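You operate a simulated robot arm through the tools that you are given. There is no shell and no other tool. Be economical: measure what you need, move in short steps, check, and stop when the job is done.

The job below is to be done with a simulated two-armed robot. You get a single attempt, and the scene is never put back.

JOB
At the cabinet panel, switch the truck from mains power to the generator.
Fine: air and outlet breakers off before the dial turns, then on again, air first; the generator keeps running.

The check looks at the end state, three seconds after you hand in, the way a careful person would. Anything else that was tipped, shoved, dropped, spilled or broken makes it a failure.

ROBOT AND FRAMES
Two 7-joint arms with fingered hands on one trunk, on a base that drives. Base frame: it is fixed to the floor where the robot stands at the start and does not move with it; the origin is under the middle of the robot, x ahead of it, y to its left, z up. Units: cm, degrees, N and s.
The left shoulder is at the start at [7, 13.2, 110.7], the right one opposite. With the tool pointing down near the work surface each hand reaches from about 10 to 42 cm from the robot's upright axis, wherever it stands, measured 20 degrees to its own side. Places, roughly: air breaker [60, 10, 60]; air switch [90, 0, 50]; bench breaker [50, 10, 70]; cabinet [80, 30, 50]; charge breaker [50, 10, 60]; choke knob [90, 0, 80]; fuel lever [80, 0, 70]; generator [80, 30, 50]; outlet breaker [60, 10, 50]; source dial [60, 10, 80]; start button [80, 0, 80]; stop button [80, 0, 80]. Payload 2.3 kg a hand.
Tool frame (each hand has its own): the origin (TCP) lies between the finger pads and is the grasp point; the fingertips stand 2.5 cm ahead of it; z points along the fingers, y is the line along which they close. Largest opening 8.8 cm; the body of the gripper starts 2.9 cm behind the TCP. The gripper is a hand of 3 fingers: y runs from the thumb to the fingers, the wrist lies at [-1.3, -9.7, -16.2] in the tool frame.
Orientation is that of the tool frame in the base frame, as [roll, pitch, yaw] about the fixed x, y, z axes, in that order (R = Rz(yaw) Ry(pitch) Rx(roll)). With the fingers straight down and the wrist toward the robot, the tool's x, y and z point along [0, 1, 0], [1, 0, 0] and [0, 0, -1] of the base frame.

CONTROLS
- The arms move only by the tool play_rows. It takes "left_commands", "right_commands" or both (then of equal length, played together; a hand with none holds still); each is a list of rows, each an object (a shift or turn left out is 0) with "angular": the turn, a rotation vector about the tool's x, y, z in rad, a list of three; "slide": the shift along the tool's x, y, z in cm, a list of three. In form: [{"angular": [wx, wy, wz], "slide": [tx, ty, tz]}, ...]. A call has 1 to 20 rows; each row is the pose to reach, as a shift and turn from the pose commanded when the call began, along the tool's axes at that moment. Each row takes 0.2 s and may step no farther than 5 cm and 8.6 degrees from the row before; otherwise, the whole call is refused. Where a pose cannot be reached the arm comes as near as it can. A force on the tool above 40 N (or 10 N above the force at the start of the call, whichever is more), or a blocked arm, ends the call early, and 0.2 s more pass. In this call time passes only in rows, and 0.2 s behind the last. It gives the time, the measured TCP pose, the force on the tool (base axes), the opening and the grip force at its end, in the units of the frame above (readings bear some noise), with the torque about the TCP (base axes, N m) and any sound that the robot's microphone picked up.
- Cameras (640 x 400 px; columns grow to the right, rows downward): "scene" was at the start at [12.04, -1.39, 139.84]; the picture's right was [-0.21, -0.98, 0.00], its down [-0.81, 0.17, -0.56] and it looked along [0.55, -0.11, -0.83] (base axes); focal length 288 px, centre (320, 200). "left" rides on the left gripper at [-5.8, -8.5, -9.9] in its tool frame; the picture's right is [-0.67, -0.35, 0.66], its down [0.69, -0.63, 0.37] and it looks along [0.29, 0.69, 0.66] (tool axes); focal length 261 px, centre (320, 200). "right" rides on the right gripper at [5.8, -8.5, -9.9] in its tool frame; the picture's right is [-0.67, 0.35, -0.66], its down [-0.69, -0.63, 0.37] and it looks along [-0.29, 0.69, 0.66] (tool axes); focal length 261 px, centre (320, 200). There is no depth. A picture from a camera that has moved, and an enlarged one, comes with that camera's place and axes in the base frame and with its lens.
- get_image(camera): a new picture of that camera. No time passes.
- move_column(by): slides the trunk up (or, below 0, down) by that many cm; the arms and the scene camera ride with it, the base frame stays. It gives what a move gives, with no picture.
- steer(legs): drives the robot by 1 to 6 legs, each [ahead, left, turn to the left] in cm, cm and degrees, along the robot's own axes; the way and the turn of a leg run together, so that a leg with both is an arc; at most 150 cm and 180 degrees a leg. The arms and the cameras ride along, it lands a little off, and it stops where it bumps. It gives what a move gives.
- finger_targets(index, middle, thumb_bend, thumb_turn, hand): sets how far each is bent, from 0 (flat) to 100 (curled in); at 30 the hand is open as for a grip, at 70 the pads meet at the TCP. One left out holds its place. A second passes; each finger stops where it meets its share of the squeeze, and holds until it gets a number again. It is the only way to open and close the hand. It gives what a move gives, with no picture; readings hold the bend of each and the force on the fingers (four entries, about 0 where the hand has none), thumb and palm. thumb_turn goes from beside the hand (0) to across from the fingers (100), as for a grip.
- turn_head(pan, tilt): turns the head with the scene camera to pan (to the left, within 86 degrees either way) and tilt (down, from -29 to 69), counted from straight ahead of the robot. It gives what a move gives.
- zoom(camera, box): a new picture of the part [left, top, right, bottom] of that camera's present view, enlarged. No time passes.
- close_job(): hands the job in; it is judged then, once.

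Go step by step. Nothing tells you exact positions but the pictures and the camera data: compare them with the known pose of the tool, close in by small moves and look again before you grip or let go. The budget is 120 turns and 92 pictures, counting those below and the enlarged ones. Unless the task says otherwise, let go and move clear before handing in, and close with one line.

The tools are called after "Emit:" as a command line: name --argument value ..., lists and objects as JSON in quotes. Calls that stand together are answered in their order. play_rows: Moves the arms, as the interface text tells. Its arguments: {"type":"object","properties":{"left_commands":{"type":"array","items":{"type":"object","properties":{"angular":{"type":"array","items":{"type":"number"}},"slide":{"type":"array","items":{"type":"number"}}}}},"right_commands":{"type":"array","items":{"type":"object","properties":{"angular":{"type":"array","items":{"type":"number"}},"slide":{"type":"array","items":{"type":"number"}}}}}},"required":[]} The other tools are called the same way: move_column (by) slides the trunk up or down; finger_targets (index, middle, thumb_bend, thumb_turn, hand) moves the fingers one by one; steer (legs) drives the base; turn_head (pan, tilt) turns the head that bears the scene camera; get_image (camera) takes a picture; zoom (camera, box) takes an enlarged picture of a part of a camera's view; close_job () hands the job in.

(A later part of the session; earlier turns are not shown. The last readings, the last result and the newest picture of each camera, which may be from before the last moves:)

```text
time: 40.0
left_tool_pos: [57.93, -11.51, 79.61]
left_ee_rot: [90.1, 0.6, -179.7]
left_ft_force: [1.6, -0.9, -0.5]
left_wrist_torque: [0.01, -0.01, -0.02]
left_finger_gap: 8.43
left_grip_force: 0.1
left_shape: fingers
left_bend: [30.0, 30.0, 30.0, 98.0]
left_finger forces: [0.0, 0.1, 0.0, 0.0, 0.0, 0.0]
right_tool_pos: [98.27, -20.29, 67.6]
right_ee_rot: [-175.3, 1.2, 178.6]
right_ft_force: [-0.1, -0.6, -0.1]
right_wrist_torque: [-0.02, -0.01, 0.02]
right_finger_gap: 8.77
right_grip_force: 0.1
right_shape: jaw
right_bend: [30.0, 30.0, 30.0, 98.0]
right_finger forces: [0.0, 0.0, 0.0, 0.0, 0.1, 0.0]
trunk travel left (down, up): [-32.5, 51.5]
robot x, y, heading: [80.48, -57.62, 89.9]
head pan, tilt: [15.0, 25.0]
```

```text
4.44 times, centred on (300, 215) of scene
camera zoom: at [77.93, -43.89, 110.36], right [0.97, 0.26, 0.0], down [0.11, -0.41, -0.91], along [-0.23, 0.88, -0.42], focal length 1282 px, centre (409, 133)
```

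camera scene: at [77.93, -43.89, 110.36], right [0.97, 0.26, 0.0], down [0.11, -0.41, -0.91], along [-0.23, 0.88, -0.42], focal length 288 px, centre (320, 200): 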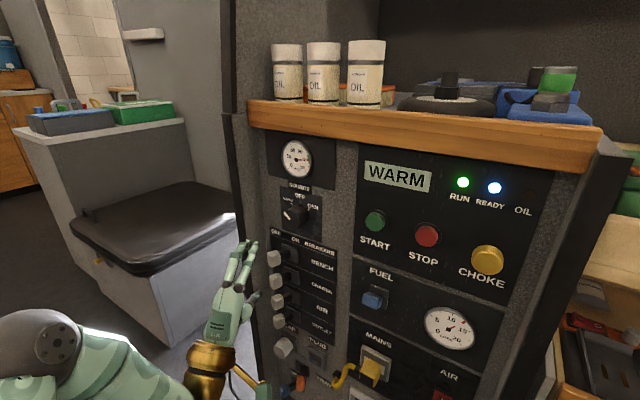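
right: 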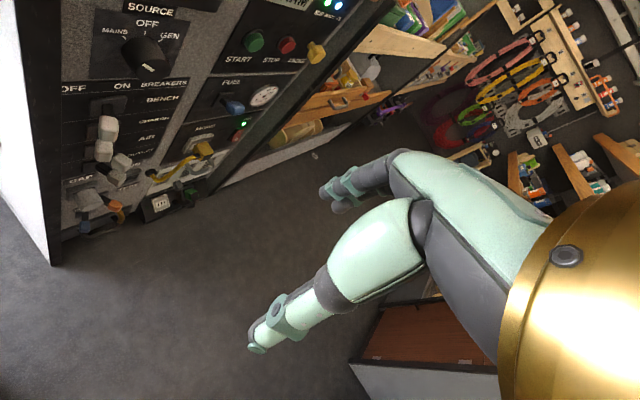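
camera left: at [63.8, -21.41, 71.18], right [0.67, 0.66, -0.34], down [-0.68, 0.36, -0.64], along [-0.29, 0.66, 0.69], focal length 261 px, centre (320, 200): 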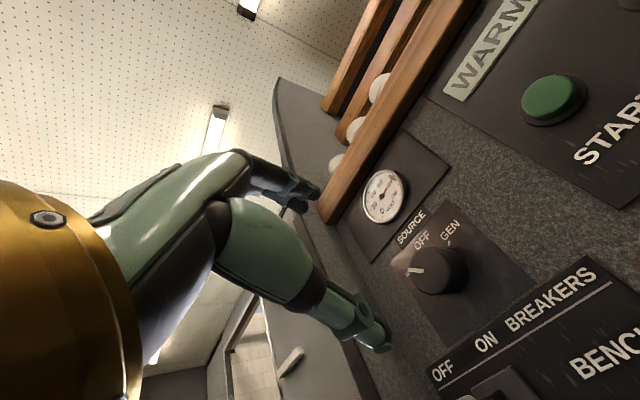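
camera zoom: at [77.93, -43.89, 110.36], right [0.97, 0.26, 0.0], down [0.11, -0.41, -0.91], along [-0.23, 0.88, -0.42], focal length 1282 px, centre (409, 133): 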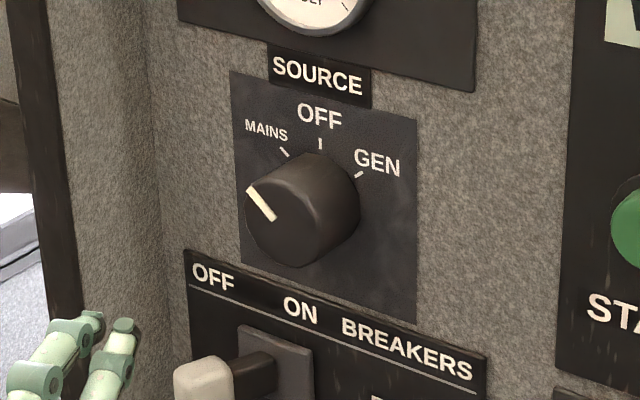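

Geometry shows the panel is yawed about 20° (its right side nearer to me), knob face centre ≈[58.6, 6.2, 81.1], axis into the panel ≈[0.34, 0.94, 0], dial marks ±45°. I align the tool with that axis, then pre-roll it -45°.

Emit:
play_rows --left_commands '[{"angular": [0, -0.116, 0], "slide": [0.7, 0.5, 1.5]}, {"angular": [0, -0.233, 0], "slide": [1.4, 1, 3]}, {"angular": [0, -0.349, 0], "slide": [2, 1.5, 5]}, {"angular": [0, -0.349, 0], "slide": [2, 1.5, 5]}]'

Emit:
play_rows --left_commands '[{"angular": [0, 0, -0.13]}, {"angular": [0, 0, -0.26]}, {"angular": [0, 0, -0.39]}, {"angular": [0, 0, -0.52]}, {"angular": [0, 0, -0.65]}, {"angular": [0, 0, -0.785]}, {"angular": [0, 0, -0.785]}]'

Emit:
get_image --camera "left"

Emit:
get_image --camera "scene"

```text
time: 41.0
left_tool_pos: [55.85, -6.38, 81.15]
left_ee_rot: [89.9, 0.5, 160.1]
left_ft_force: [0.5, -0.2, -0.3]
left_wrist_torque: [-0.03, -0.03, 0.03]
left_finger_gap: 8.43
left_grip_force: 0.0
left_shape: fingers
left_bend: [30.0, 30.0, 30.0, 98.0]
left_finger forces: [0.0, 0.0, 0.0, 0.0, 0.0, 0.0]
right_tool_pos: [98.27, -20.42, 67.59]
right_ee_rot: [-175.2, 1.3, 178.6]
right_ft_force: [0.6, 0.4, 0.4]
right_wrist_torque: [-0.01, -0.04, 0.0]
right_finger_gap: 8.77
right_grip_force: 0.0
right_shape: jaw
right_bend: [30.0, 30.0, 30.0, 98.0]
right_finger forces: [0.0, 0.0, 0.0, 0.1, 0.0, 0.0]
trunk travel left (down, up): [-32.5, 51.5]
robot x, y, heading: [80.43, -57.74, 89.9]
head pan, tilt: [15.0, 25.0]
```

```text
time: 42.6
left_tool_pos: [55.86, -6.45, 81.13]
left_ee_rot: [89.9, 45.5, 160.2]
left_ft_force: [1.4, 0.2, -0.9]
left_wrist_torque: [-0.01, 0.01, 0.01]
left_finger_gap: 8.43
left_grip_force: 0.1
left_shape: fingers
left_bend: [30.0, 30.0, 30.0, 98.0]
left_finger forces: [0.0, 0.1, 0.1, 0.0, 0.0, 0.1]
right_tool_pos: [98.33, -20.43, 67.61]
right_ee_rot: [-175.2, 1.3, 178.6]
right_ft_force: [-0.1, -0.4, -0.3]
right_wrist_torque: [-0.03, 0.0, 0.02]
right_finger_gap: 8.75
right_grip_force: 0.0
right_shape: jaw
right_bend: [30.0, 30.0, 30.0, 98.0]
right_finger forces: [0.1, 0.0, 0.0, 0.0, 0.0, 0.1]
trunk travel left (down, up): [-32.5, 51.5]
robot x, y, heading: [80.27, -57.5, 89.9]
head pan, tilt: [15.0, 25.0]
```

```text
60 pictures are left
camera left: at [62.02, -19.26, 79.25], right [0.9, 0.37, 0.23], down [0.09, 0.36, -0.93], along [-0.43, 0.86, 0.28], focal length 261 px, centre (320, 200)
```

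left: 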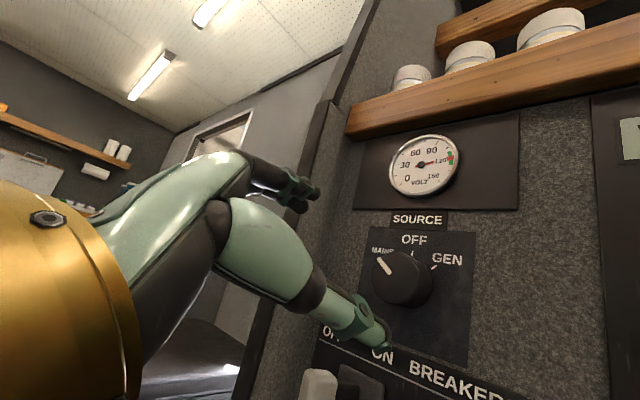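

```text
59 pictures are left
camera scene: at [77.93, -43.89, 110.36], right [0.97, 0.26, 0.0], down [0.11, -0.41, -0.91], along [-0.23, 0.88, -0.42], focal length 288 px, centre (320, 200)
```

scene: 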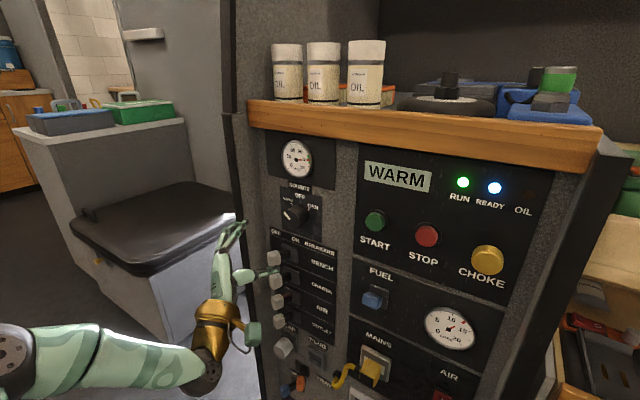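

TCP is slightly off the axis; I correct laterally and approach to about 6 cm before the knob.

Emit:
play_rows --left_commands '[{"slide": [0.4, 0.4, 2]}, {"slide": [0.8, 0.8, 4]}, {"slide": [1.1, 1.1, 6]}, {"slide": [1.1, 1.1, 7]}, {"slide": [1.1, 1.1, 7]}]'

Emit:
get_image --camera "left"

Emit:
zoom --camera "scene" --box '[220, 160, 360, 300]'

```text
time: 43.8
left_tool_pos: [56.78, 0.66, 81.07]
left_ee_rot: [89.9, 45.5, 160.3]
left_ft_force: [0.2, 0.3, -0.4]
left_wrist_torque: [-0.02, -0.03, 0.0]
left_finger_gap: 8.45
left_grip_force: 0.0
left_shape: fingers
left_bend: [30.0, 30.0, 30.0, 98.0]
left_finger forces: [0.0, 0.0, 0.0, 0.1, 0.0, 0.1]
right_tool_pos: [98.32, -20.32, 67.59]
right_ee_rot: [-175.2, 1.4, 178.8]
right_ft_force: [-0.1, -0.6, -0.8]
right_wrist_torque: [0.03, 0.0, -0.03]
right_finger_gap: 8.77
right_grip_force: 0.1
right_shape: jaw
right_bend: [30.0, 30.0, 30.0, 98.0]
right_finger forces: [0.0, 0.1, 0.0, 0.0, 0.0, 0.0]
trunk travel left (down, up): [-32.5, 51.5]
robot x, y, heading: [80.07, -57.89, 89.9]
head pan, tilt: [15.0, 25.0]
```

```text
58 pictures are left
camera left: at [62.93, -12.12, 79.19], right [0.9, 0.37, 0.23], down [0.09, 0.36, -0.93], along [-0.43, 0.86, 0.28], focal length 261 px, centre (320, 200)
```

left: 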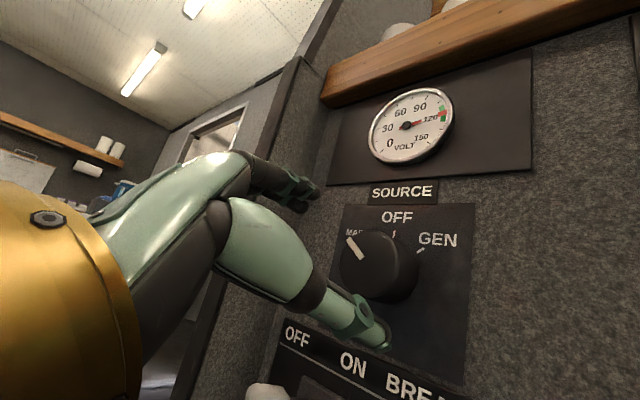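

```text
2.86 times, centred on (290, 230) of scene
camera zoom: at [77.93, -43.89, 110.36], right [0.97, 0.26, 0.0], down [0.11, -0.41, -0.91], along [-0.23, 0.88, -0.42], focal length 824 px, centre (406, 114)
```

zoom: 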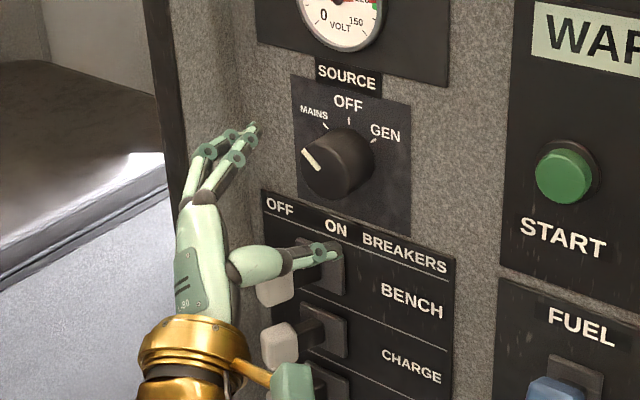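

Alignment looks right within half a cm. Advance over the knob.

Emit:
play_rows --left_commands '[{"slide": [-0.3, 0, 1]}, {"slide": [-0.5, 0, 2.2]}, {"slide": [-0.5, 0, 3.2]}, {"slide": [-0.5, 0, 4.2]}, {"slide": [-0.5, 0, 5.1]}, {"slide": [-0.5, 0, 5.1]}]'

Emit:
get_image --camera "left"

Emit:
zoom --camera "scene" --box '[220, 160, 360, 300]'

```text
time: 45.2
left_tool_pos: [58.82, 5.46, 81.51]
left_ee_rot: [89.9, 45.5, 160.2]
left_ft_force: [-0.4, -0.4, -0.3]
left_wrist_torque: [0.01, 0.02, 0.03]
left_finger_gap: 8.43
left_grip_force: 0.0
left_shape: fingers
left_bend: [30.0, 30.0, 30.0, 98.0]
left_finger forces: [0.0, 0.1, 0.0, 0.0, 0.0, 0.0]
right_tool_pos: [98.29, -20.3, 67.43]
right_ee_rot: [-175.2, 1.3, 178.6]
right_ft_force: [0.3, 0.3, 0.1]
right_wrist_torque: [-0.01, -0.01, -0.01]
right_finger_gap: 8.76
right_grip_force: 0.1
right_shape: jaw
right_bend: [30.0, 30.0, 30.0, 98.0]
right_finger forces: [0.0, 0.0, 0.1, 0.0, 0.0, 0.0]
trunk travel left (down, up): [-32.5, 51.5]
robot x, y, heading: [80.36, -57.81, 90.1]
head pan, tilt: [15.0, 25.0]
```

```text
56 pictures are left
camera left: at [64.98, -7.46, 79.57], right [0.9, 0.37, 0.23], down [0.09, 0.36, -0.93], along [-0.43, 0.86, 0.28], focal length 261 px, centre (320, 200)
```

left: 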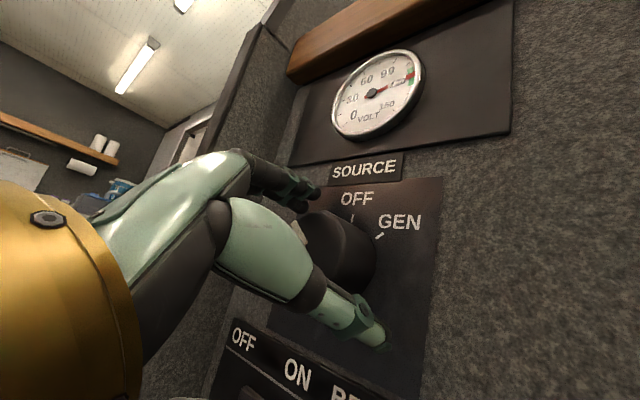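

```text
2.86 times, centred on (290, 230) of scene
camera zoom: at [77.93, -43.89, 110.36], right [0.97, 0.26, 0.0], down [0.11, -0.41, -0.91], along [-0.23, 0.88, -0.42], focal length 824 px, centre (406, 114)
```

zoom: 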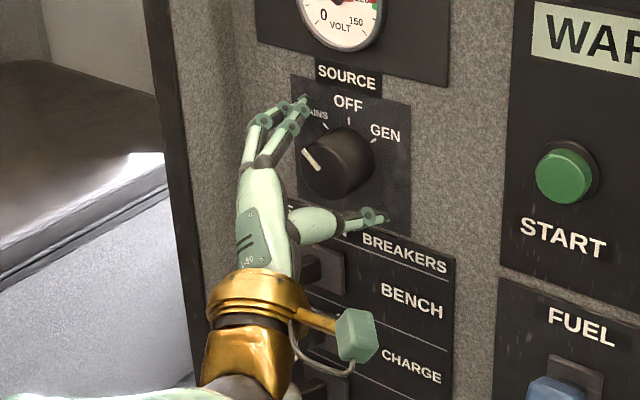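

Knob is straddled. Close the fingers and thumb on it.

Emit:
finger_targets --hand "left" --index 60 --middle 60 --thumb_bend 60

Emit:
zoom --camera "scene" --box '[220, 160, 360, 300]'

Emit:
get_image --camera "left"

```text
time: 46.2
left_tool_pos: [58.92, 5.34, 81.47]
left_ee_rot: [89.8, 45.3, 160.2]
left_ft_force: [-0.4, 1.4, 1.6]
left_wrist_torque: [0.15, -0.03, 0.15]
left_finger_gap: 3.84
left_grip_force: 9.5
left_shape: fingers
left_bend: [53.0, 53.0, 52.0, 100.0]
left_finger forces: [4.3, 5.8, 0.1, 0.0, 8.5, 0.1]
right_tool_pos: [98.2, -20.3, 67.56]
right_ee_rot: [-175.1, 1.4, 178.6]
right_ft_force: [0.3, 0.5, -0.8]
right_wrist_torque: [-0.02, 0.01, -0.02]
right_finger_gap: 8.75
right_grip_force: 0.0
right_shape: jaw
right_bend: [30.0, 30.0, 30.0, 98.0]
right_finger forces: [0.0, 0.1, 0.1, 0.0, 0.0, 0.1]
trunk travel left (down, up): [-32.5, 51.5]
robot x, y, heading: [80.27, -57.5, 90.0]
head pan, tilt: [15.0, 25.0]
```

```text
2.86 times, centred on (290, 230) of scene
camera zoom: at [77.93, -43.89, 110.36], right [0.97, 0.26, 0.0], down [0.11, -0.41, -0.91], along [-0.23, 0.88, -0.42], focal length 824 px, centre (406, 114)
```

zoom: 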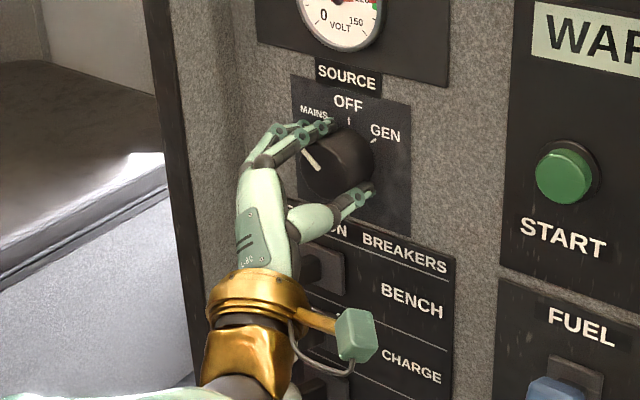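

```text
53 pictures are left
camera left: at [64.96, -7.47, 79.6], right [0.9, 0.37, 0.23], down [0.09, 0.36, -0.93], along [-0.43, 0.86, 0.29], focal length 261 px, centre (320, 200)
```

left: 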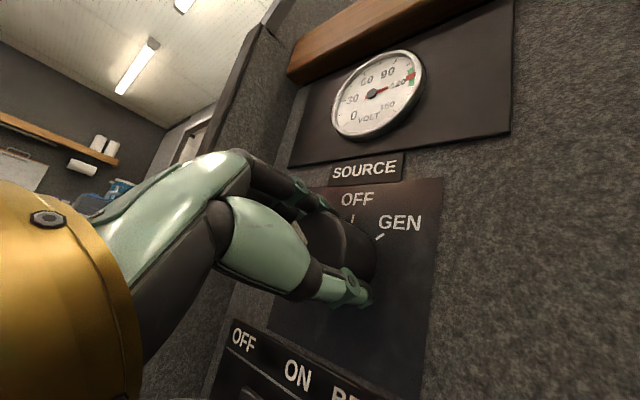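

Gripped evenly. Rotate clockwise 45° first.

Emit:
play_rows --left_commands '[{"angular": [0, 0, 0.1]}, {"angular": [0, 0, 0.2]}, {"angular": [0, 0, 0.3]}, {"angular": [0, 0, 0.4]}, {"angular": [0, 0, 0.5]}, {"angular": [0, 0, 0.6]}, {"angular": [0, 0, 0.7]}, {"angular": [0, 0, 0.8]}]'

Emit:
zoom --camera "scene" --box '[220, 160, 360, 300]'

Emit:
get_image --camera "left"

```text
time: 48.0
left_tool_pos: [59.02, 5.29, 81.42]
left_ee_rot: [90.0, -0.5, 160.2]
left_ft_force: [3.5, -6.5, -7.8]
left_wrist_torque: [-0.08, 0.04, -0.05]
left_finger_gap: 3.84
left_grip_force: 10.5
left_shape: fingers
left_bend: [55.0, 56.0, 51.0, 99.0]
left_finger forces: [3.0, 3.1, 0.0, 0.1, 14.3, 0.0]
right_tool_pos: [98.26, -20.35, 67.52]
right_ee_rot: [-175.2, 1.3, 178.6]
right_ft_force: [0.0, 0.6, -0.5]
right_wrist_torque: [0.0, 0.01, -0.02]
right_finger_gap: 8.77
right_grip_force: 0.1
right_shape: jaw
right_bend: [30.0, 30.0, 30.0, 98.0]
right_finger forces: [0.1, 0.1, 0.1, 0.0, 0.0, 0.1]
trunk travel left (down, up): [-32.5, 51.5]
robot x, y, heading: [80.54, -57.92, 90.0]
head pan, tilt: [15.0, 25.0]
```

```text
2.86 times, centred on (290, 230) of scene
camera zoom: at [78.0, -43.86, 110.35], right [0.97, 0.26, 0.0], down [0.11, -0.41, -0.91], along [-0.23, 0.88, -0.42], focal length 824 px, centre (406, 114)
```

zoom: 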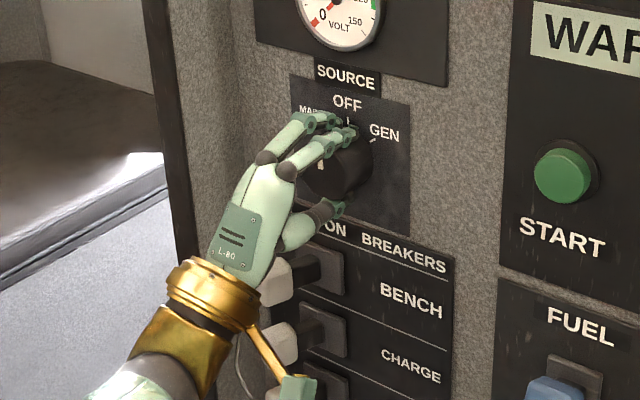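

```text
51 pictures are left
camera left: at [60.92, -5.96, 72.85], right [0.85, 0.39, -0.35], down [-0.53, 0.58, -0.62], along [-0.04, 0.72, 0.7], focal length 261 px, centre (320, 200)
```

left: 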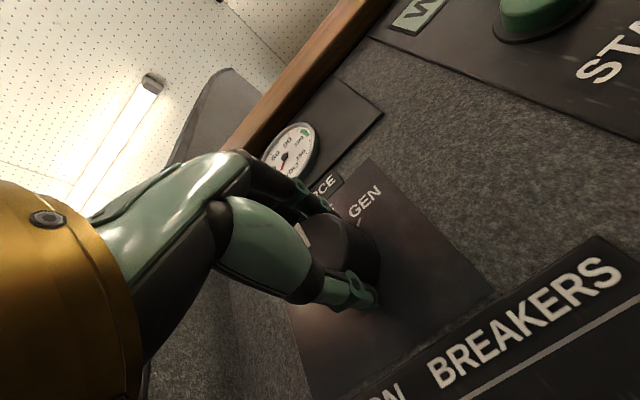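

The voltmeter dropped to 0 – dial is at OFF. Continue another ~46° to GEN with a slight centring shift.

Emit:
play_rows --left_commands '[{"angular": [0, 0, 0.1], "slide": [0, -0.15, 0]}, {"angular": [0, 0, 0.2], "slide": [0, -0.25, 0]}, {"angular": [0, 0, 0.3], "slide": [0, -0.25, 0]}, {"angular": [0, 0, 0.4], "slide": [0, -0.25, 0]}, {"angular": [0, 0, 0.5], "slide": [0, -0.25, 0]}, {"angular": [0, 0, 0.6], "slide": [0, -0.25, 0]}, {"angular": [0, 0, 0.7], "slide": [0, -0.25, 0]}, {"angular": [0, 0, 0.8], "slide": [0, -0.25, 0]}]'

Emit:
zoom --camera "scene" --box '[220, 140, 380, 300]'

Emit:
get_image --camera "left"

```text
time: 49.8
left_tool_pos: [59.29, 3.74, 81.24]
left_ee_rot: [90.6, -46.1, 159.8]
left_ft_force: [-0.3, 9.2, -15.2]
left_wrist_torque: [-0.09, -0.21, -0.15]
left_finger_gap: 3.56
left_grip_force: 7.2
left_shape: fingers
left_bend: [60.0, 60.0, 49.0, 95.0]
left_finger forces: [0.0, 0.2, 0.0, 0.0, 14.4, 0.1]
left hand out of reach, approached as far as the arm can: row 4, 5, 6, 7, 8
right_tool_pos: [98.24, -19.95, 67.33]
right_ee_rot: [-174.8, 1.5, 178.6]
right_ft_force: [-0.3, 0.1, 1.0]
right_wrist_torque: [-0.01, -0.01, 0.02]
right_finger_gap: 8.79
right_grip_force: 0.1
right_shape: jaw
right_bend: [30.0, 30.0, 30.0, 98.0]
right_finger forces: [0.0, 0.0, 0.0, 0.0, 0.1, 0.0]
trunk travel left (down, up): [-32.5, 51.5]
robot x, y, heading: [80.79, -57.86, 89.8]
head pan, tilt: [15.0, 25.0]
```

```text
2.50 times, centred on (300, 220) of scene
camera zoom: at [77.8, -43.19, 110.24], right [0.97, 0.26, 0.0], down [0.11, -0.42, -0.9], along [-0.23, 0.87, -0.43], focal length 721 px, centre (370, 150)
```

zoom: 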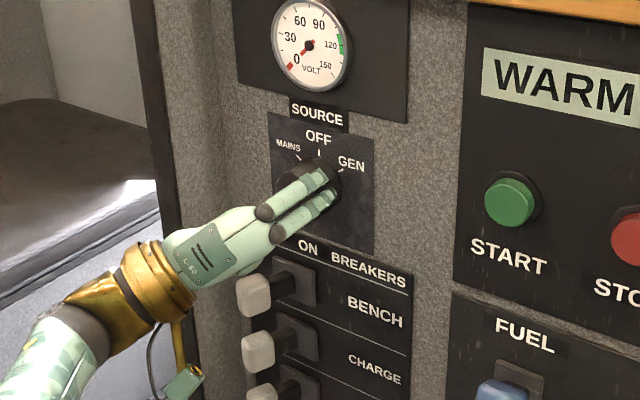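

```text
49 pictures are left
camera left: at [53.88, -5.14, 71.23], right [0.42, 0.54, -0.73], down [-0.75, 0.66, 0.06], along [0.51, 0.52, 0.68], focal length 261 px, centre (320, 200)
```

left: 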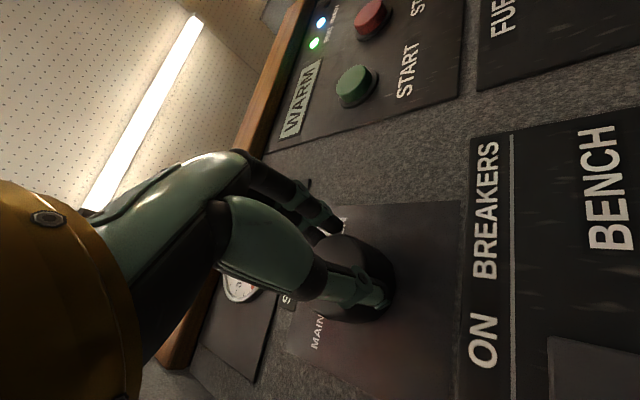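

The arm ran out of reach for the last part and the fingers slipped. Open, retract and check the dial pointer.

Emit:
finger_targets --hand "left" --index 30 --middle 30 --thumb_bend 30 --thumb_turn 100

Emit:
play_rows --left_commands '[{"slide": [0, 0, -2]}, {"slide": [0, 0, -4]}, {"slide": [0, 0, -6]}, {"slide": [0, 0, -8]}, {"slide": [0, 0, -8]}]'

Emit:
zoom --camera "scene" --box '[220, 140, 380, 300]'

Emit:
get_image --camera "left"

```text
time: 50.8
left_tool_pos: [59.56, 3.25, 81.72]
left_ee_rot: [89.9, -46.3, 160.3]
left_ft_force: [0.5, 0.1, -0.1]
left_wrist_torque: [-0.02, 0.03, 0.05]
left_finger_gap: 8.44
left_grip_force: 0.0
left_shape: fingers
left_bend: [30.0, 30.0, 30.0, 98.0]
left_finger forces: [0.0, 0.0, 0.1, 0.0, 0.0, 0.1]
right_tool_pos: [98.25, -20.44, 67.59]
right_ee_rot: [-175.3, 1.2, 178.6]
right_ft_force: [-0.2, -0.1, 0.5]
right_wrist_torque: [0.01, 0.02, 0.03]
right_finger_gap: 8.76
right_grip_force: 0.1
right_shape: jaw
right_bend: [30.0, 30.0, 30.0, 98.0]
right_finger forces: [0.0, 0.0, 0.1, 0.1, 0.0, 0.0]
trunk travel left (down, up): [-32.5, 51.5]
robot x, y, heading: [79.96, -57.82, 89.7]
head pan, tilt: [15.0, 25.0]
```

```text
time: 52.0
left_tool_pos: [56.63, -4.62, 81.78]
left_ee_rot: [89.7, -46.3, 160.6]
left_ft_force: [-0.2, 0.4, -0.4]
left_wrist_torque: [-0.02, -0.01, 0.02]
left_finger_gap: 8.46
left_grip_force: 0.1
left_shape: fingers
left_bend: [30.0, 30.0, 30.0, 98.0]
left_finger forces: [0.0, 0.0, 0.0, 0.0, 0.0, 0.0]
right_tool_pos: [98.4, -20.31, 67.47]
right_ee_rot: [-175.2, 1.3, 178.6]
right_ft_force: [0.3, 0.1, 0.4]
right_wrist_torque: [-0.01, 0.01, 0.02]
right_finger_gap: 8.76
right_grip_force: 0.0
right_shape: jaw
right_bend: [30.0, 30.0, 30.0, 98.0]
right_finger forces: [0.0, 0.1, 0.0, 0.0, 0.0, 0.0]
trunk travel left (down, up): [-32.5, 51.5]
robot x, y, heading: [80.02, -57.74, 89.8]
head pan, tilt: [15.0, 25.0]
```

```text
2.50 times, centred on (300, 220) of scene
camera zoom: at [77.93, -43.87, 110.35], right [0.97, 0.26, 0.0], down [0.11, -0.41, -0.91], along [-0.23, 0.88, -0.42], focal length 721 px, centre (370, 150)
```

zoom: 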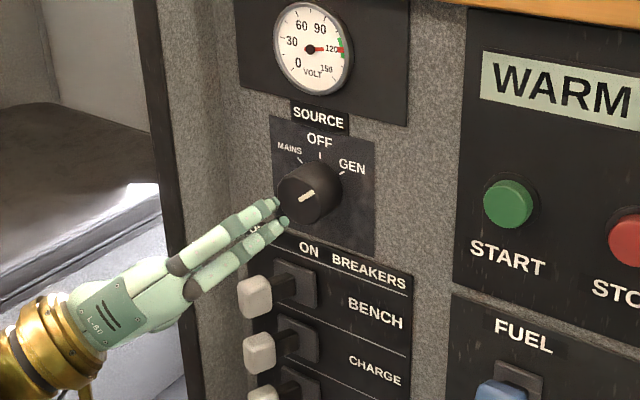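

```text
47 pictures are left
camera left: at [51.28, -13.19, 71.65], right [0.42, 0.55, -0.72], down [-0.75, 0.66, 0.06], along [0.51, 0.52, 0.69], focal length 261 px, centre (320, 200)
```

left: 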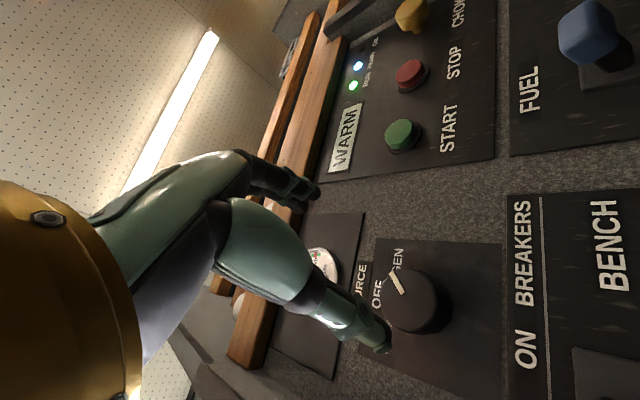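

The pointer now shows GEN and the voltmeter reads ~115 V. Zoom to verify it is seated.

Emit:
zoom --camera "left" --box '[340, 200, 500, 360]'

Emit:
zoom --camera "scene" --box '[260, 130, 340, 230]'

```text
2.50 times, centred on (420, 280) of left
camera zoom: at [51.28, -13.19, 71.65], right [0.42, 0.55, -0.72], down [-0.75, 0.66, 0.06], along [0.51, 0.52, 0.69], focal length 652 px, centre (70, 0)
```

zoom: 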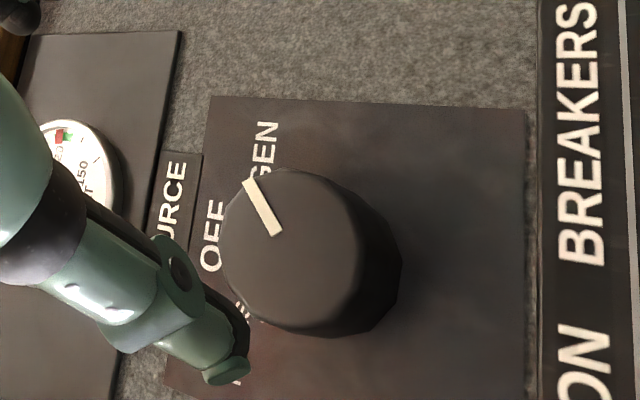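

```text
4.00 times, centred on (300, 180) of scene
camera zoom: at [77.93, -43.87, 110.35], right [0.97, 0.26, 0.0], down [0.11, -0.41, -0.91], along [-0.23, 0.88, -0.42], focal length 1154 px, centre (400, 280)
```

zoom: 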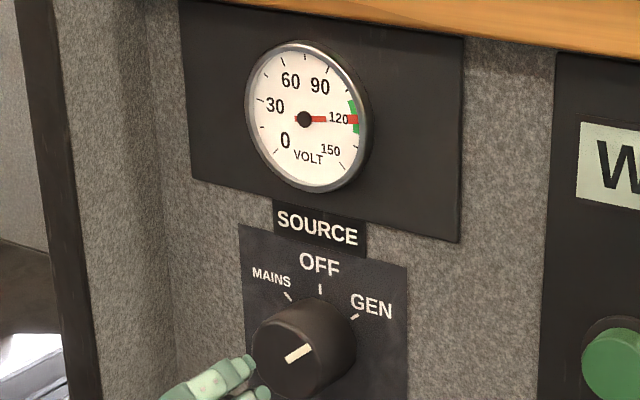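

Dial is on GEN at 120 V. Now roll the hand back, point straight ahead, form a pointing index finger and lower the trunk.

Emit:
play_rows --left_commands '[{"slide": [0, 0, -2]}, {"angular": [0, 0, -0.13], "slide": [0, 0, -4]}, {"angular": [0, 0, -0.26], "slide": [0, 0, -5]}, {"angular": [0, 0, -0.39], "slide": [0, 0, -6]}, {"angular": [0, 0, -0.52], "slide": [0, 0, -6]}, {"angular": [0, 0, -0.65], "slide": [0, 0, -6]}, {"angular": [0, 0, -0.8], "slide": [0, 0, -6]}, {"angular": [0, 0, -0.8], "slide": [0, 0, -6]}]'

Emit:
play_rows --left_commands '[{"angular": [0, 0.116, 0]}, {"angular": [0, 0.233, 0]}, {"angular": [0, 0.349, 0]}, {"angular": [0, 0.349, 0]}]'

Emit:
finger_targets --hand "left" --index 40 --middle 100 --thumb_bend 100

Emit:
move_column --by -25

```text
time: 53.8
left_tool_pos: [54.68, -10.16, 81.78]
left_ee_rot: [89.9, -0.3, 160.2]
left_ft_force: [0.2, -0.6, -0.6]
left_wrist_torque: [0.01, 0.01, -0.02]
left_finger_gap: 8.45
left_grip_force: 0.0
left_shape: fingers
left_bend: [30.0, 30.0, 30.0, 98.0]
left_finger forces: [0.0, 0.0, 0.1, 0.1, 0.1, 0.0]
right_tool_pos: [98.23, -20.31, 67.56]
right_ee_rot: [-175.2, 1.3, 178.5]
right_ft_force: [0.4, 0.2, -0.8]
right_wrist_torque: [-0.01, -0.01, 0.02]
right_finger_gap: 8.76
right_grip_force: 0.0
right_shape: jaw
right_bend: [30.0, 30.0, 30.0, 98.0]
right_finger forces: [0.0, 0.1, 0.0, 0.0, 0.1, 0.0]
trunk travel left (down, up): [-32.5, 51.5]
robot x, y, heading: [80.34, -58.17, 89.9]
head pan, tilt: [15.0, 25.0]
```

```text
time: 54.8
left_tool_pos: [54.55, -10.14, 81.67]
left_ee_rot: [89.8, -0.2, -179.7]
left_ft_force: [0.9, -0.9, 0.4]
left_wrist_torque: [0.01, 0.02, -0.02]
left_finger_gap: 8.45
left_grip_force: 0.1
left_shape: fingers
left_bend: [30.0, 30.0, 30.0, 98.0]
left_finger forces: [0.0, 0.0, 0.0, 0.0, 0.0, 0.0]
right_tool_pos: [98.34, -20.36, 67.46]
right_ee_rot: [-175.2, 1.3, 178.6]
right_ft_force: [0.2, -0.2, 0.6]
right_wrist_torque: [-0.03, -0.03, 0.01]
right_finger_gap: 8.78
right_grip_force: 0.1
right_shape: jaw
right_bend: [30.0, 30.0, 30.0, 98.0]
right_finger forces: [0.0, 0.0, 0.0, 0.0, 0.1, 0.0]
trunk travel left (down, up): [-32.5, 51.5]
robot x, y, heading: [80.57, -57.84, 89.8]
head pan, tilt: [15.0, 25.0]
```

```text
time: 55.8
left_tool_pos: [54.77, -10.2, 81.78]
left_ee_rot: [89.8, -0.3, -179.5]
left_ft_force: [-0.5, 0.1, 0.0]
left_wrist_torque: [0.02, -0.03, -0.01]
left_finger_gap: 1.55
left_grip_force: 0.1
left_shape: fingers
left_bend: [37.0, 100.0, 96.0, 100.0]
left_finger forces: [0.1, 0.0, 0.0, 0.1, 0.0, 0.1]
right_tool_pos: [98.19, -20.27, 67.6]
right_ee_rot: [-175.2, 1.3, 178.6]
right_ft_force: [-0.5, -0.2, -0.1]
right_wrist_torque: [0.01, 0.0, 0.01]
right_finger_gap: 8.76
right_grip_force: 0.1
right_shape: jaw
right_bend: [30.0, 30.0, 30.0, 98.0]
right_finger forces: [0.0, 0.0, 0.1, 0.0, 0.0, 0.0]
trunk travel left (down, up): [-32.5, 51.5]
robot x, y, heading: [80.56, -58.2, 89.7]
head pan, tilt: [15.0, 25.0]
```

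```text
time: 58.4
left_tool_pos: [54.67, -10.22, 56.69]
left_ee_rot: [89.8, -0.3, -179.6]
left_ft_force: [-0.3, 0.8, 0.8]
left_wrist_torque: [0.0, 0.02, -0.02]
left_finger_gap: 1.57
left_grip_force: 0.1
left_shape: fingers
left_bend: [37.0, 100.0, 96.0, 100.0]
left_finger forces: [0.0, 0.0, 0.0, 0.2, 0.1, 0.0]
right_tool_pos: [98.33, -20.43, 42.58]
right_ee_rot: [-175.2, 1.4, 178.6]
right_ft_force: [-0.1, -0.5, -0.8]
right_wrist_torque: [-0.01, 0.01, 0.01]
right_finger_gap: 8.75
right_grip_force: 0.0
right_shape: jaw
right_bend: [30.0, 30.0, 30.0, 98.0]
right_finger forces: [0.1, 0.0, 0.0, 0.0, 0.0, 0.0]
trunk travel left (down, up): [-7.5, 76.5]
robot x, y, heading: [80.55, -58.09, 89.9]
head pan, tilt: [15.0, 25.0]
```

Now position left of the air lever, short of the panel, and look.

Emit:
play_rows --left_commands '[{"slide": [2, -1, 1]}, {"slide": [4, -2.5, 2.5]}, {"slide": [4.6, -3.5, 4.5]}, {"slide": [4.6, -3.5, 7]}, {"slide": [4.6, -3.5, 7]}]'

Emit:
zoom --camera "scene" --box '[230, 160, 350, 300]'

Emit:
get_image --camera "left"

```text
time: 59.6
left_tool_pos: [50.05, -3.04, 53.3]
left_ee_rot: [89.8, -0.4, -179.8]
left_ft_force: [0.6, 0.4, -0.6]
left_wrist_torque: [0.01, 0.0, -0.02]
left_finger_gap: 1.61
left_grip_force: 0.0
left_shape: fingers
left_bend: [37.0, 100.0, 96.0, 100.0]
left_finger forces: [0.1, 0.0, 0.0, 0.0, 0.0, 0.1]
right_tool_pos: [98.22, -20.32, 42.62]
right_ee_rot: [-175.2, 1.4, 178.6]
right_ft_force: [-0.4, 0.9, 0.9]
right_wrist_torque: [-0.01, 0.02, 0.02]
right_finger_gap: 8.75
right_grip_force: 0.1
right_shape: jaw
right_bend: [30.0, 30.0, 30.0, 98.0]
right_finger forces: [0.0, 0.1, 0.0, 0.0, 0.0, 0.0]
trunk travel left (down, up): [-7.5, 76.5]
robot x, y, heading: [80.02, -57.55, 90.1]
head pan, tilt: [15.0, 25.0]
```

```text
2.86 times, centred on (290, 230) of scene
camera zoom: at [77.93, -43.89, 85.36], right [0.97, 0.26, 0.0], down [0.11, -0.41, -0.91], along [-0.23, 0.88, -0.42], focal length 824 px, centre (406, 114)
```

zoom: 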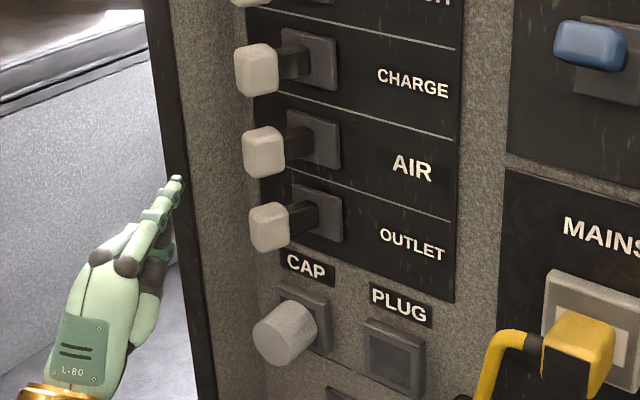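

```text
43 pictures are left
camera left: at [55.7, -13.03, 44.73], right [0.67, 0.66, -0.35], down [-0.69, 0.37, -0.62], along [-0.28, 0.66, 0.7], focal length 261 px, centre (320, 200)
```

left: 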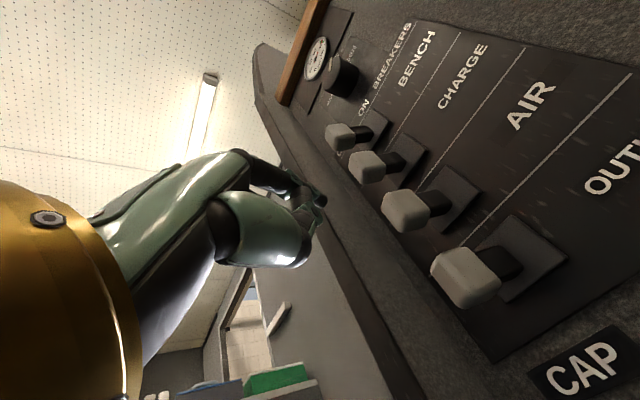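

Clear path left of the air lever (handle ≈[53.7, 6, 56.8]). Advance and push right.

Emit:
play_rows --left_commands '[{"slide": [0, 0, 2]}, {"slide": [0, 0, 4]}, {"slide": [0, 0, 5.8]}, {"slide": [0, 0, 5.8]}, {"slide": [-0.8, 0, 5.8]}, {"slide": [-1.5, 0, 5.8]}, {"slide": [-2, 0, 5.8]}, {"slide": [-2.5, 0, 5.8]}, {"slide": [-3, 0, 5.8]}, {"slide": [-3.5, 0, 5.8]}, {"slide": [-4, 0, 5.8]}, {"slide": [-4.4, 0, 5.8]}, {"slide": [-4.7, 0, 5.8]}]'

Emit:
zoom --camera "scene" --box '[230, 160, 350, 300]'

Emit:
get_image --camera "left"

```text
time: 62.3
left_tool_pos: [53.57, 2.16, 53.2]
left_ee_rot: [89.7, -0.1, -178.6]
left_ft_force: [-8.3, -9.8, -2.7]
left_wrist_torque: [0.53, -0.4, 0.17]
left_finger_gap: 1.86
left_grip_force: 7.0
left_shape: fingers
left_bend: [36.0, 100.0, 97.0, 100.0]
left_finger forces: [13.3, 0.0, 0.1, 0.1, 0.1, 0.0]
right_tool_pos: [97.73, -20.28, 42.68]
right_ee_rot: [-175.3, 1.5, 179.1]
right_ft_force: [0.3, 0.3, -0.5]
right_wrist_torque: [-0.02, 0.0, 0.03]
right_finger_gap: 8.75
right_grip_force: 0.0
right_shape: jaw
right_bend: [30.0, 30.0, 30.0, 98.0]
right_finger forces: [0.1, 0.0, 0.0, 0.1, 0.0, 0.0]
trunk travel left (down, up): [-7.5, 76.5]
robot x, y, heading: [80.09, -57.98, 90.4]
head pan, tilt: [15.0, 25.0]
stopped in row 13 (left hand): the force on the tool passed its limit at 41 N (the readings are from after the stop); the commanded pose is now the measured one
```

```text
2.86 times, centred on (290, 230) of scene
camera zoom: at [77.6, -44.1, 85.38], right [0.96, 0.27, 0.0], down [0.11, -0.41, -0.91], along [-0.24, 0.87, -0.42], focal length 824 px, centre (406, 114)
```

zoom: 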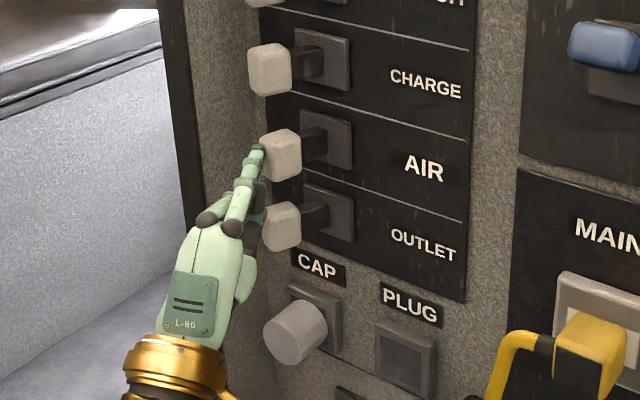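

```text
41 pictures are left
camera left: at [59.35, -7.63, 44.68], right [0.65, 0.67, -0.35], down [-0.69, 0.35, -0.63], along [-0.3, 0.65, 0.7], focal length 261 px, centre (320, 200)
```

left: 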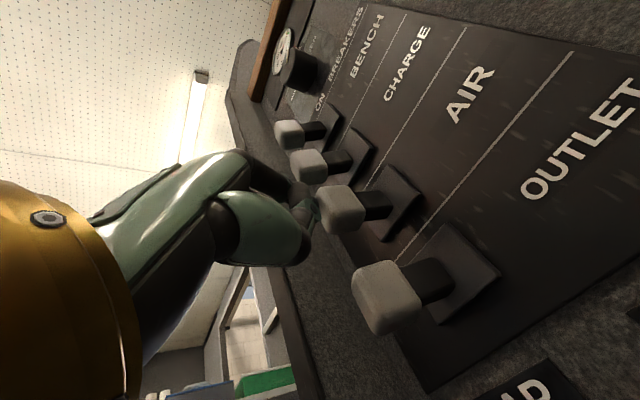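

The finger met the handle's front face: the OFF lever points ~45° to the left in base frame, so a straight-in finger jams. I'll back off, shift the robot left, and yaw the hand 45° so the finger slips behind the lever's left face.

Emit:
play_rows --left_commands '[{"slide": [1, 0, -0.5]}, {"slide": [2, 0, -3]}, {"slide": [3, 0, -6]}, {"slide": [3, 0, -9]}, {"slide": [3, 0, -11]}]'

Emit:
steer --legs '[[0, 20, 0]]'

Emit:
zoom --camera "scene" --box '[220, 100, 520, 300]'

```text
time: 63.5
left_tool_pos: [50.98, -8.85, 53.22]
left_ee_rot: [89.8, -0.2, -179.1]
left_ft_force: [-0.5, 0.1, 0.0]
left_wrist_torque: [-0.01, 0.0, 0.0]
left_finger_gap: 1.8
left_grip_force: 0.1
left_shape: fingers
left_bend: [36.0, 100.0, 97.0, 100.0]
left_finger forces: [0.1, 0.0, 0.0, 0.1, 0.0, 0.1]
right_tool_pos: [97.94, -20.3, 42.56]
right_ee_rot: [-175.2, 1.3, 179.0]
right_ft_force: [-0.3, -0.4, 0.3]
right_wrist_torque: [-0.04, -0.01, 0.0]
right_finger_gap: 8.76
right_grip_force: 0.0
right_shape: jaw
right_bend: [30.0, 30.0, 30.0, 98.0]
right_finger forces: [0.1, 0.0, 0.0, 0.0, 0.0, 0.1]
trunk travel left (down, up): [-7.5, 76.5]
robot x, y, heading: [80.3, -58.06, 90.4]
head pan, tilt: [15.0, 25.0]
```

```text
time: 65.1
left_tool_pos: [31.09, -9.02, 53.23]
left_ee_rot: [89.9, -0.2, -179.1]
left_ft_force: [-0.1, -0.3, -0.6]
left_wrist_torque: [0.0, 0.04, 0.01]
left_finger_gap: 1.77
left_grip_force: 0.0
left_shape: fingers
left_bend: [36.0, 100.0, 97.0, 100.0]
left_finger forces: [0.0, 0.0, 0.1, 0.0, 0.0, 0.0]
right_tool_pos: [78.21, -20.27, 42.54]
right_ee_rot: [-175.2, 1.3, 179.0]
right_ft_force: [-0.1, 0.5, 0.0]
right_wrist_torque: [0.03, -0.02, -0.02]
right_finger_gap: 8.77
right_grip_force: 0.0
right_shape: jaw
right_bend: [30.0, 30.0, 30.0, 98.0]
right_finger forces: [0.0, 0.0, 0.0, 0.0, 0.0, 0.0]
trunk travel left (down, up): [-7.5, 76.5]
robot x, y, heading: [60.36, -58.25, 90.1]
head pan, tilt: [15.0, 25.0]
```

```text
2.00 times, centred on (370, 200) of scene
camera zoom: at [57.95, -44.03, 85.36], right [0.97, 0.26, 0.0], down [0.11, -0.41, -0.91], along [-0.24, 0.87, -0.42], focal length 577 px, centre (220, 200)
```

zoom: 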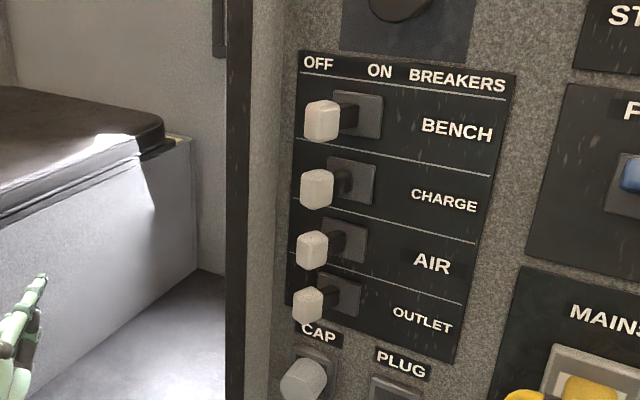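

The cabinet's corner post (≈[48.4, 2.5]) limits a yawed approach. Instead I'll roll the hand -90° so fingers (left) and thumb (right) straddle the single lever within its height band, and carry it right.

Emit:
play_rows --left_commands '[{"angular": [0, 0, -0.14], "slide": [0, 0, -0.5]}, {"angular": [0, 0, -0.28], "slide": [0, 0.5, -1]}, {"angular": [0, 0, -0.42], "slide": [0, 1, -1.5]}, {"angular": [0, 0, -0.56], "slide": [0, 1.5, -2]}, {"angular": [0, 0, -0.7], "slide": [0, 2, -2]}, {"angular": [0, 0, -0.84], "slide": [0, 2.5, -2]}, {"angular": [0, 0, -0.98], "slide": [0, 3, -2]}, {"angular": [0, 0, -1.12], "slide": [0, 3.6, -2]}, {"angular": [0, 0, -1.26], "slide": [0, 3.6, -2]}, {"angular": [0, 0, -1.4], "slide": [0, 3.6, -2]}, {"angular": [0, 0, -1.5708], "slide": [0, 3.6, -2]}, {"angular": [0, 0, -1.5708], "slide": [0, 3.6, -2]}]'

Emit:
finger_targets --hand "left" --index 40 --middle 40 --thumb_bend 40 --thumb_turn 100

Emit:
get_image --camera "scene"

```text
refused: row 11 steps farther than a row can; nothing moved
```

```text
time: 66.1
left_tool_pos: [31.2, -8.87, 53.26]
left_ee_rot: [89.8, -0.3, -179.1]
left_ft_force: [-0.1, 0.6, 0.8]
left_wrist_torque: [0.02, -0.01, 0.02]
left_finger_gap: 6.31
left_grip_force: 0.0
left_shape: fingers
left_bend: [40.0, 40.0, 40.0, 99.0]
left_finger forces: [0.1, 0.0, 0.0, 0.1, 0.0, 0.0]
right_tool_pos: [78.2, -20.37, 42.66]
right_ee_rot: [-175.2, 1.3, 179.0]
right_ft_force: [0.1, 0.6, -0.2]
right_wrist_torque: [0.03, 0.02, -0.01]
right_finger_gap: 8.77
right_grip_force: 0.1
right_shape: jaw
right_bend: [30.0, 30.0, 30.0, 98.0]
right_finger forces: [0.0, 0.1, 0.1, 0.0, 0.0, 0.0]
trunk travel left (down, up): [-7.5, 76.5]
robot x, y, heading: [60.27, -57.99, 90.2]
head pan, tilt: [15.0, 25.0]
```

```text
39 pictures are left
camera scene: at [57.95, -44.03, 85.36], right [0.97, 0.26, 0.0], down [0.11, -0.41, -0.91], along [-0.24, 0.87, -0.42], focal length 288 px, centre (320, 200)
```

scene: 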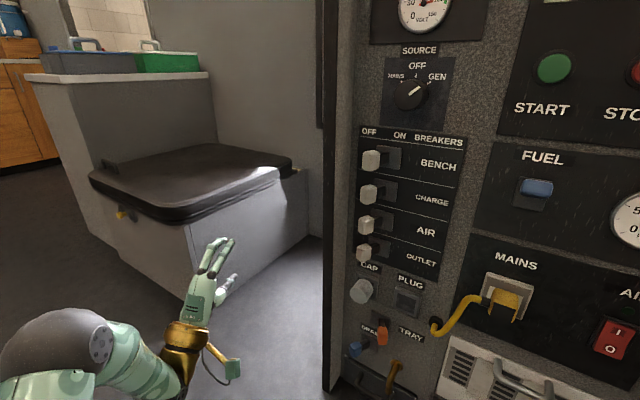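

Emit:
play_rows --left_commands '[{"angular": [0, 0, -0.14], "slide": [0, 0, -0.5]}, {"angular": [0, 0, -0.28], "slide": [0, 0.5, -1]}, {"angular": [0, 0, -0.42], "slide": [0, 1, -1.5]}, {"angular": [0, 0, -0.56], "slide": [0, 1.5, -2]}, {"angular": [0, 0, -0.7], "slide": [0, 2, -2]}, {"angular": [0, 0, -0.84], "slide": [0, 2.5, -2]}, {"angular": [0, 0, -0.98], "slide": [0, 3, -2]}, {"angular": [0, 0, -1.12], "slide": [0, 3.6, -2]}, {"angular": [0, 0, -1.26], "slide": [0, 3.6, -2]}, {"angular": [0, 0, -1.4], "slide": [0, 3.6, -2]}, {"angular": [0, 0, -1.5], "slide": [0, 3.6, -2]}, {"angular": [0, 0, -1.5708], "slide": [0, 3.6, -2]}]'

Emit:
steer --legs '[[0, -18, 0]]'

Emit:
get_image --camera "scene"

Emit:
get_image --camera "left"

```text
time: 68.7
left_tool_pos: [31.27, -10.87, 56.77]
left_ee_rot: [46.4, 89.7, 137.4]
left_ft_force: [-0.3, 0.9, 0.1]
left_wrist_torque: [0.08, 0.02, 0.02]
left_finger_gap: 6.35
left_grip_force: 0.2
left_shape: fingers
left_bend: [40.0, 40.0, 40.0, 99.0]
left_finger forces: [0.0, 0.0, 0.1, 0.0, 0.0, 0.0]
right_tool_pos: [78.13, -20.42, 42.61]
right_ee_rot: [-175.1, 1.3, 178.9]
right_ft_force: [0.2, -0.2, -1.0]
right_wrist_torque: [-0.02, -0.04, 0.01]
right_finger_gap: 8.73
right_grip_force: 0.0
right_shape: jaw
right_bend: [30.0, 30.0, 30.0, 98.0]
right_finger forces: [0.0, 0.1, 0.0, 0.0, 0.1, 0.0]
trunk travel left (down, up): [-7.5, 76.5]
robot x, y, heading: [60.07, -58.06, 90.1]
head pan, tilt: [15.0, 25.0]
```

```text
time: 70.2
left_tool_pos: [49.25, -10.81, 56.71]
left_ee_rot: [55.9, 89.6, 146.8]
left_ft_force: [-0.3, -0.5, 0.4]
left_wrist_torque: [0.02, -0.02, 0.0]
left_finger_gap: 6.33
left_grip_force: 0.1
left_shape: fingers
left_bend: [40.0, 40.0, 40.0, 99.0]
left_finger forces: [0.0, 0.0, 0.0, 0.0, 0.1, 0.0]
right_tool_pos: [96.19, -20.3, 42.54]
right_ee_rot: [-175.2, 1.2, 179.0]
right_ft_force: [-0.3, 0.3, -0.8]
right_wrist_torque: [-0.03, -0.02, 0.0]
right_finger_gap: 8.77
right_grip_force: 0.1
right_shape: jaw
right_bend: [30.0, 30.0, 30.0, 98.0]
right_finger forces: [0.0, 0.0, 0.1, 0.0, 0.0, 0.0]
trunk travel left (down, up): [-7.5, 76.5]
robot x, y, heading: [78.42, -58.1, 90.2]
head pan, tilt: [15.0, 25.0]
```

```text
38 pictures are left
camera scene: at [75.97, -43.97, 85.36], right [0.96, 0.26, 0.0], down [0.11, -0.41, -0.91], along [-0.24, 0.87, -0.42], focal length 288 px, centre (320, 200)
```

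scene: 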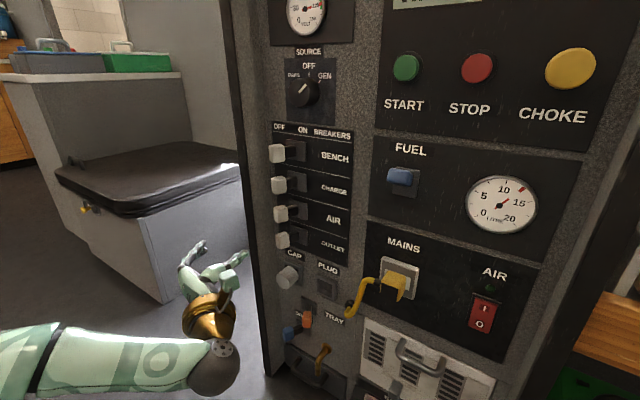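

```text
37 pictures are left
camera left: at [57.88, -20.64, 62.53], right [0.34, 0.66, 0.67], down [0.62, 0.38, -0.69], along [-0.71, 0.65, -0.28], focal length 261 px, centre (320, 200)
```

left: 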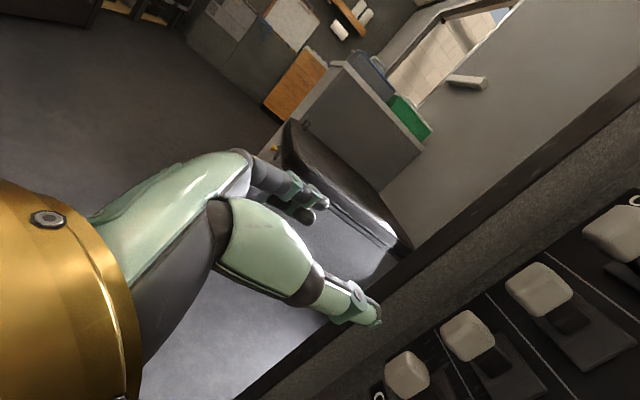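

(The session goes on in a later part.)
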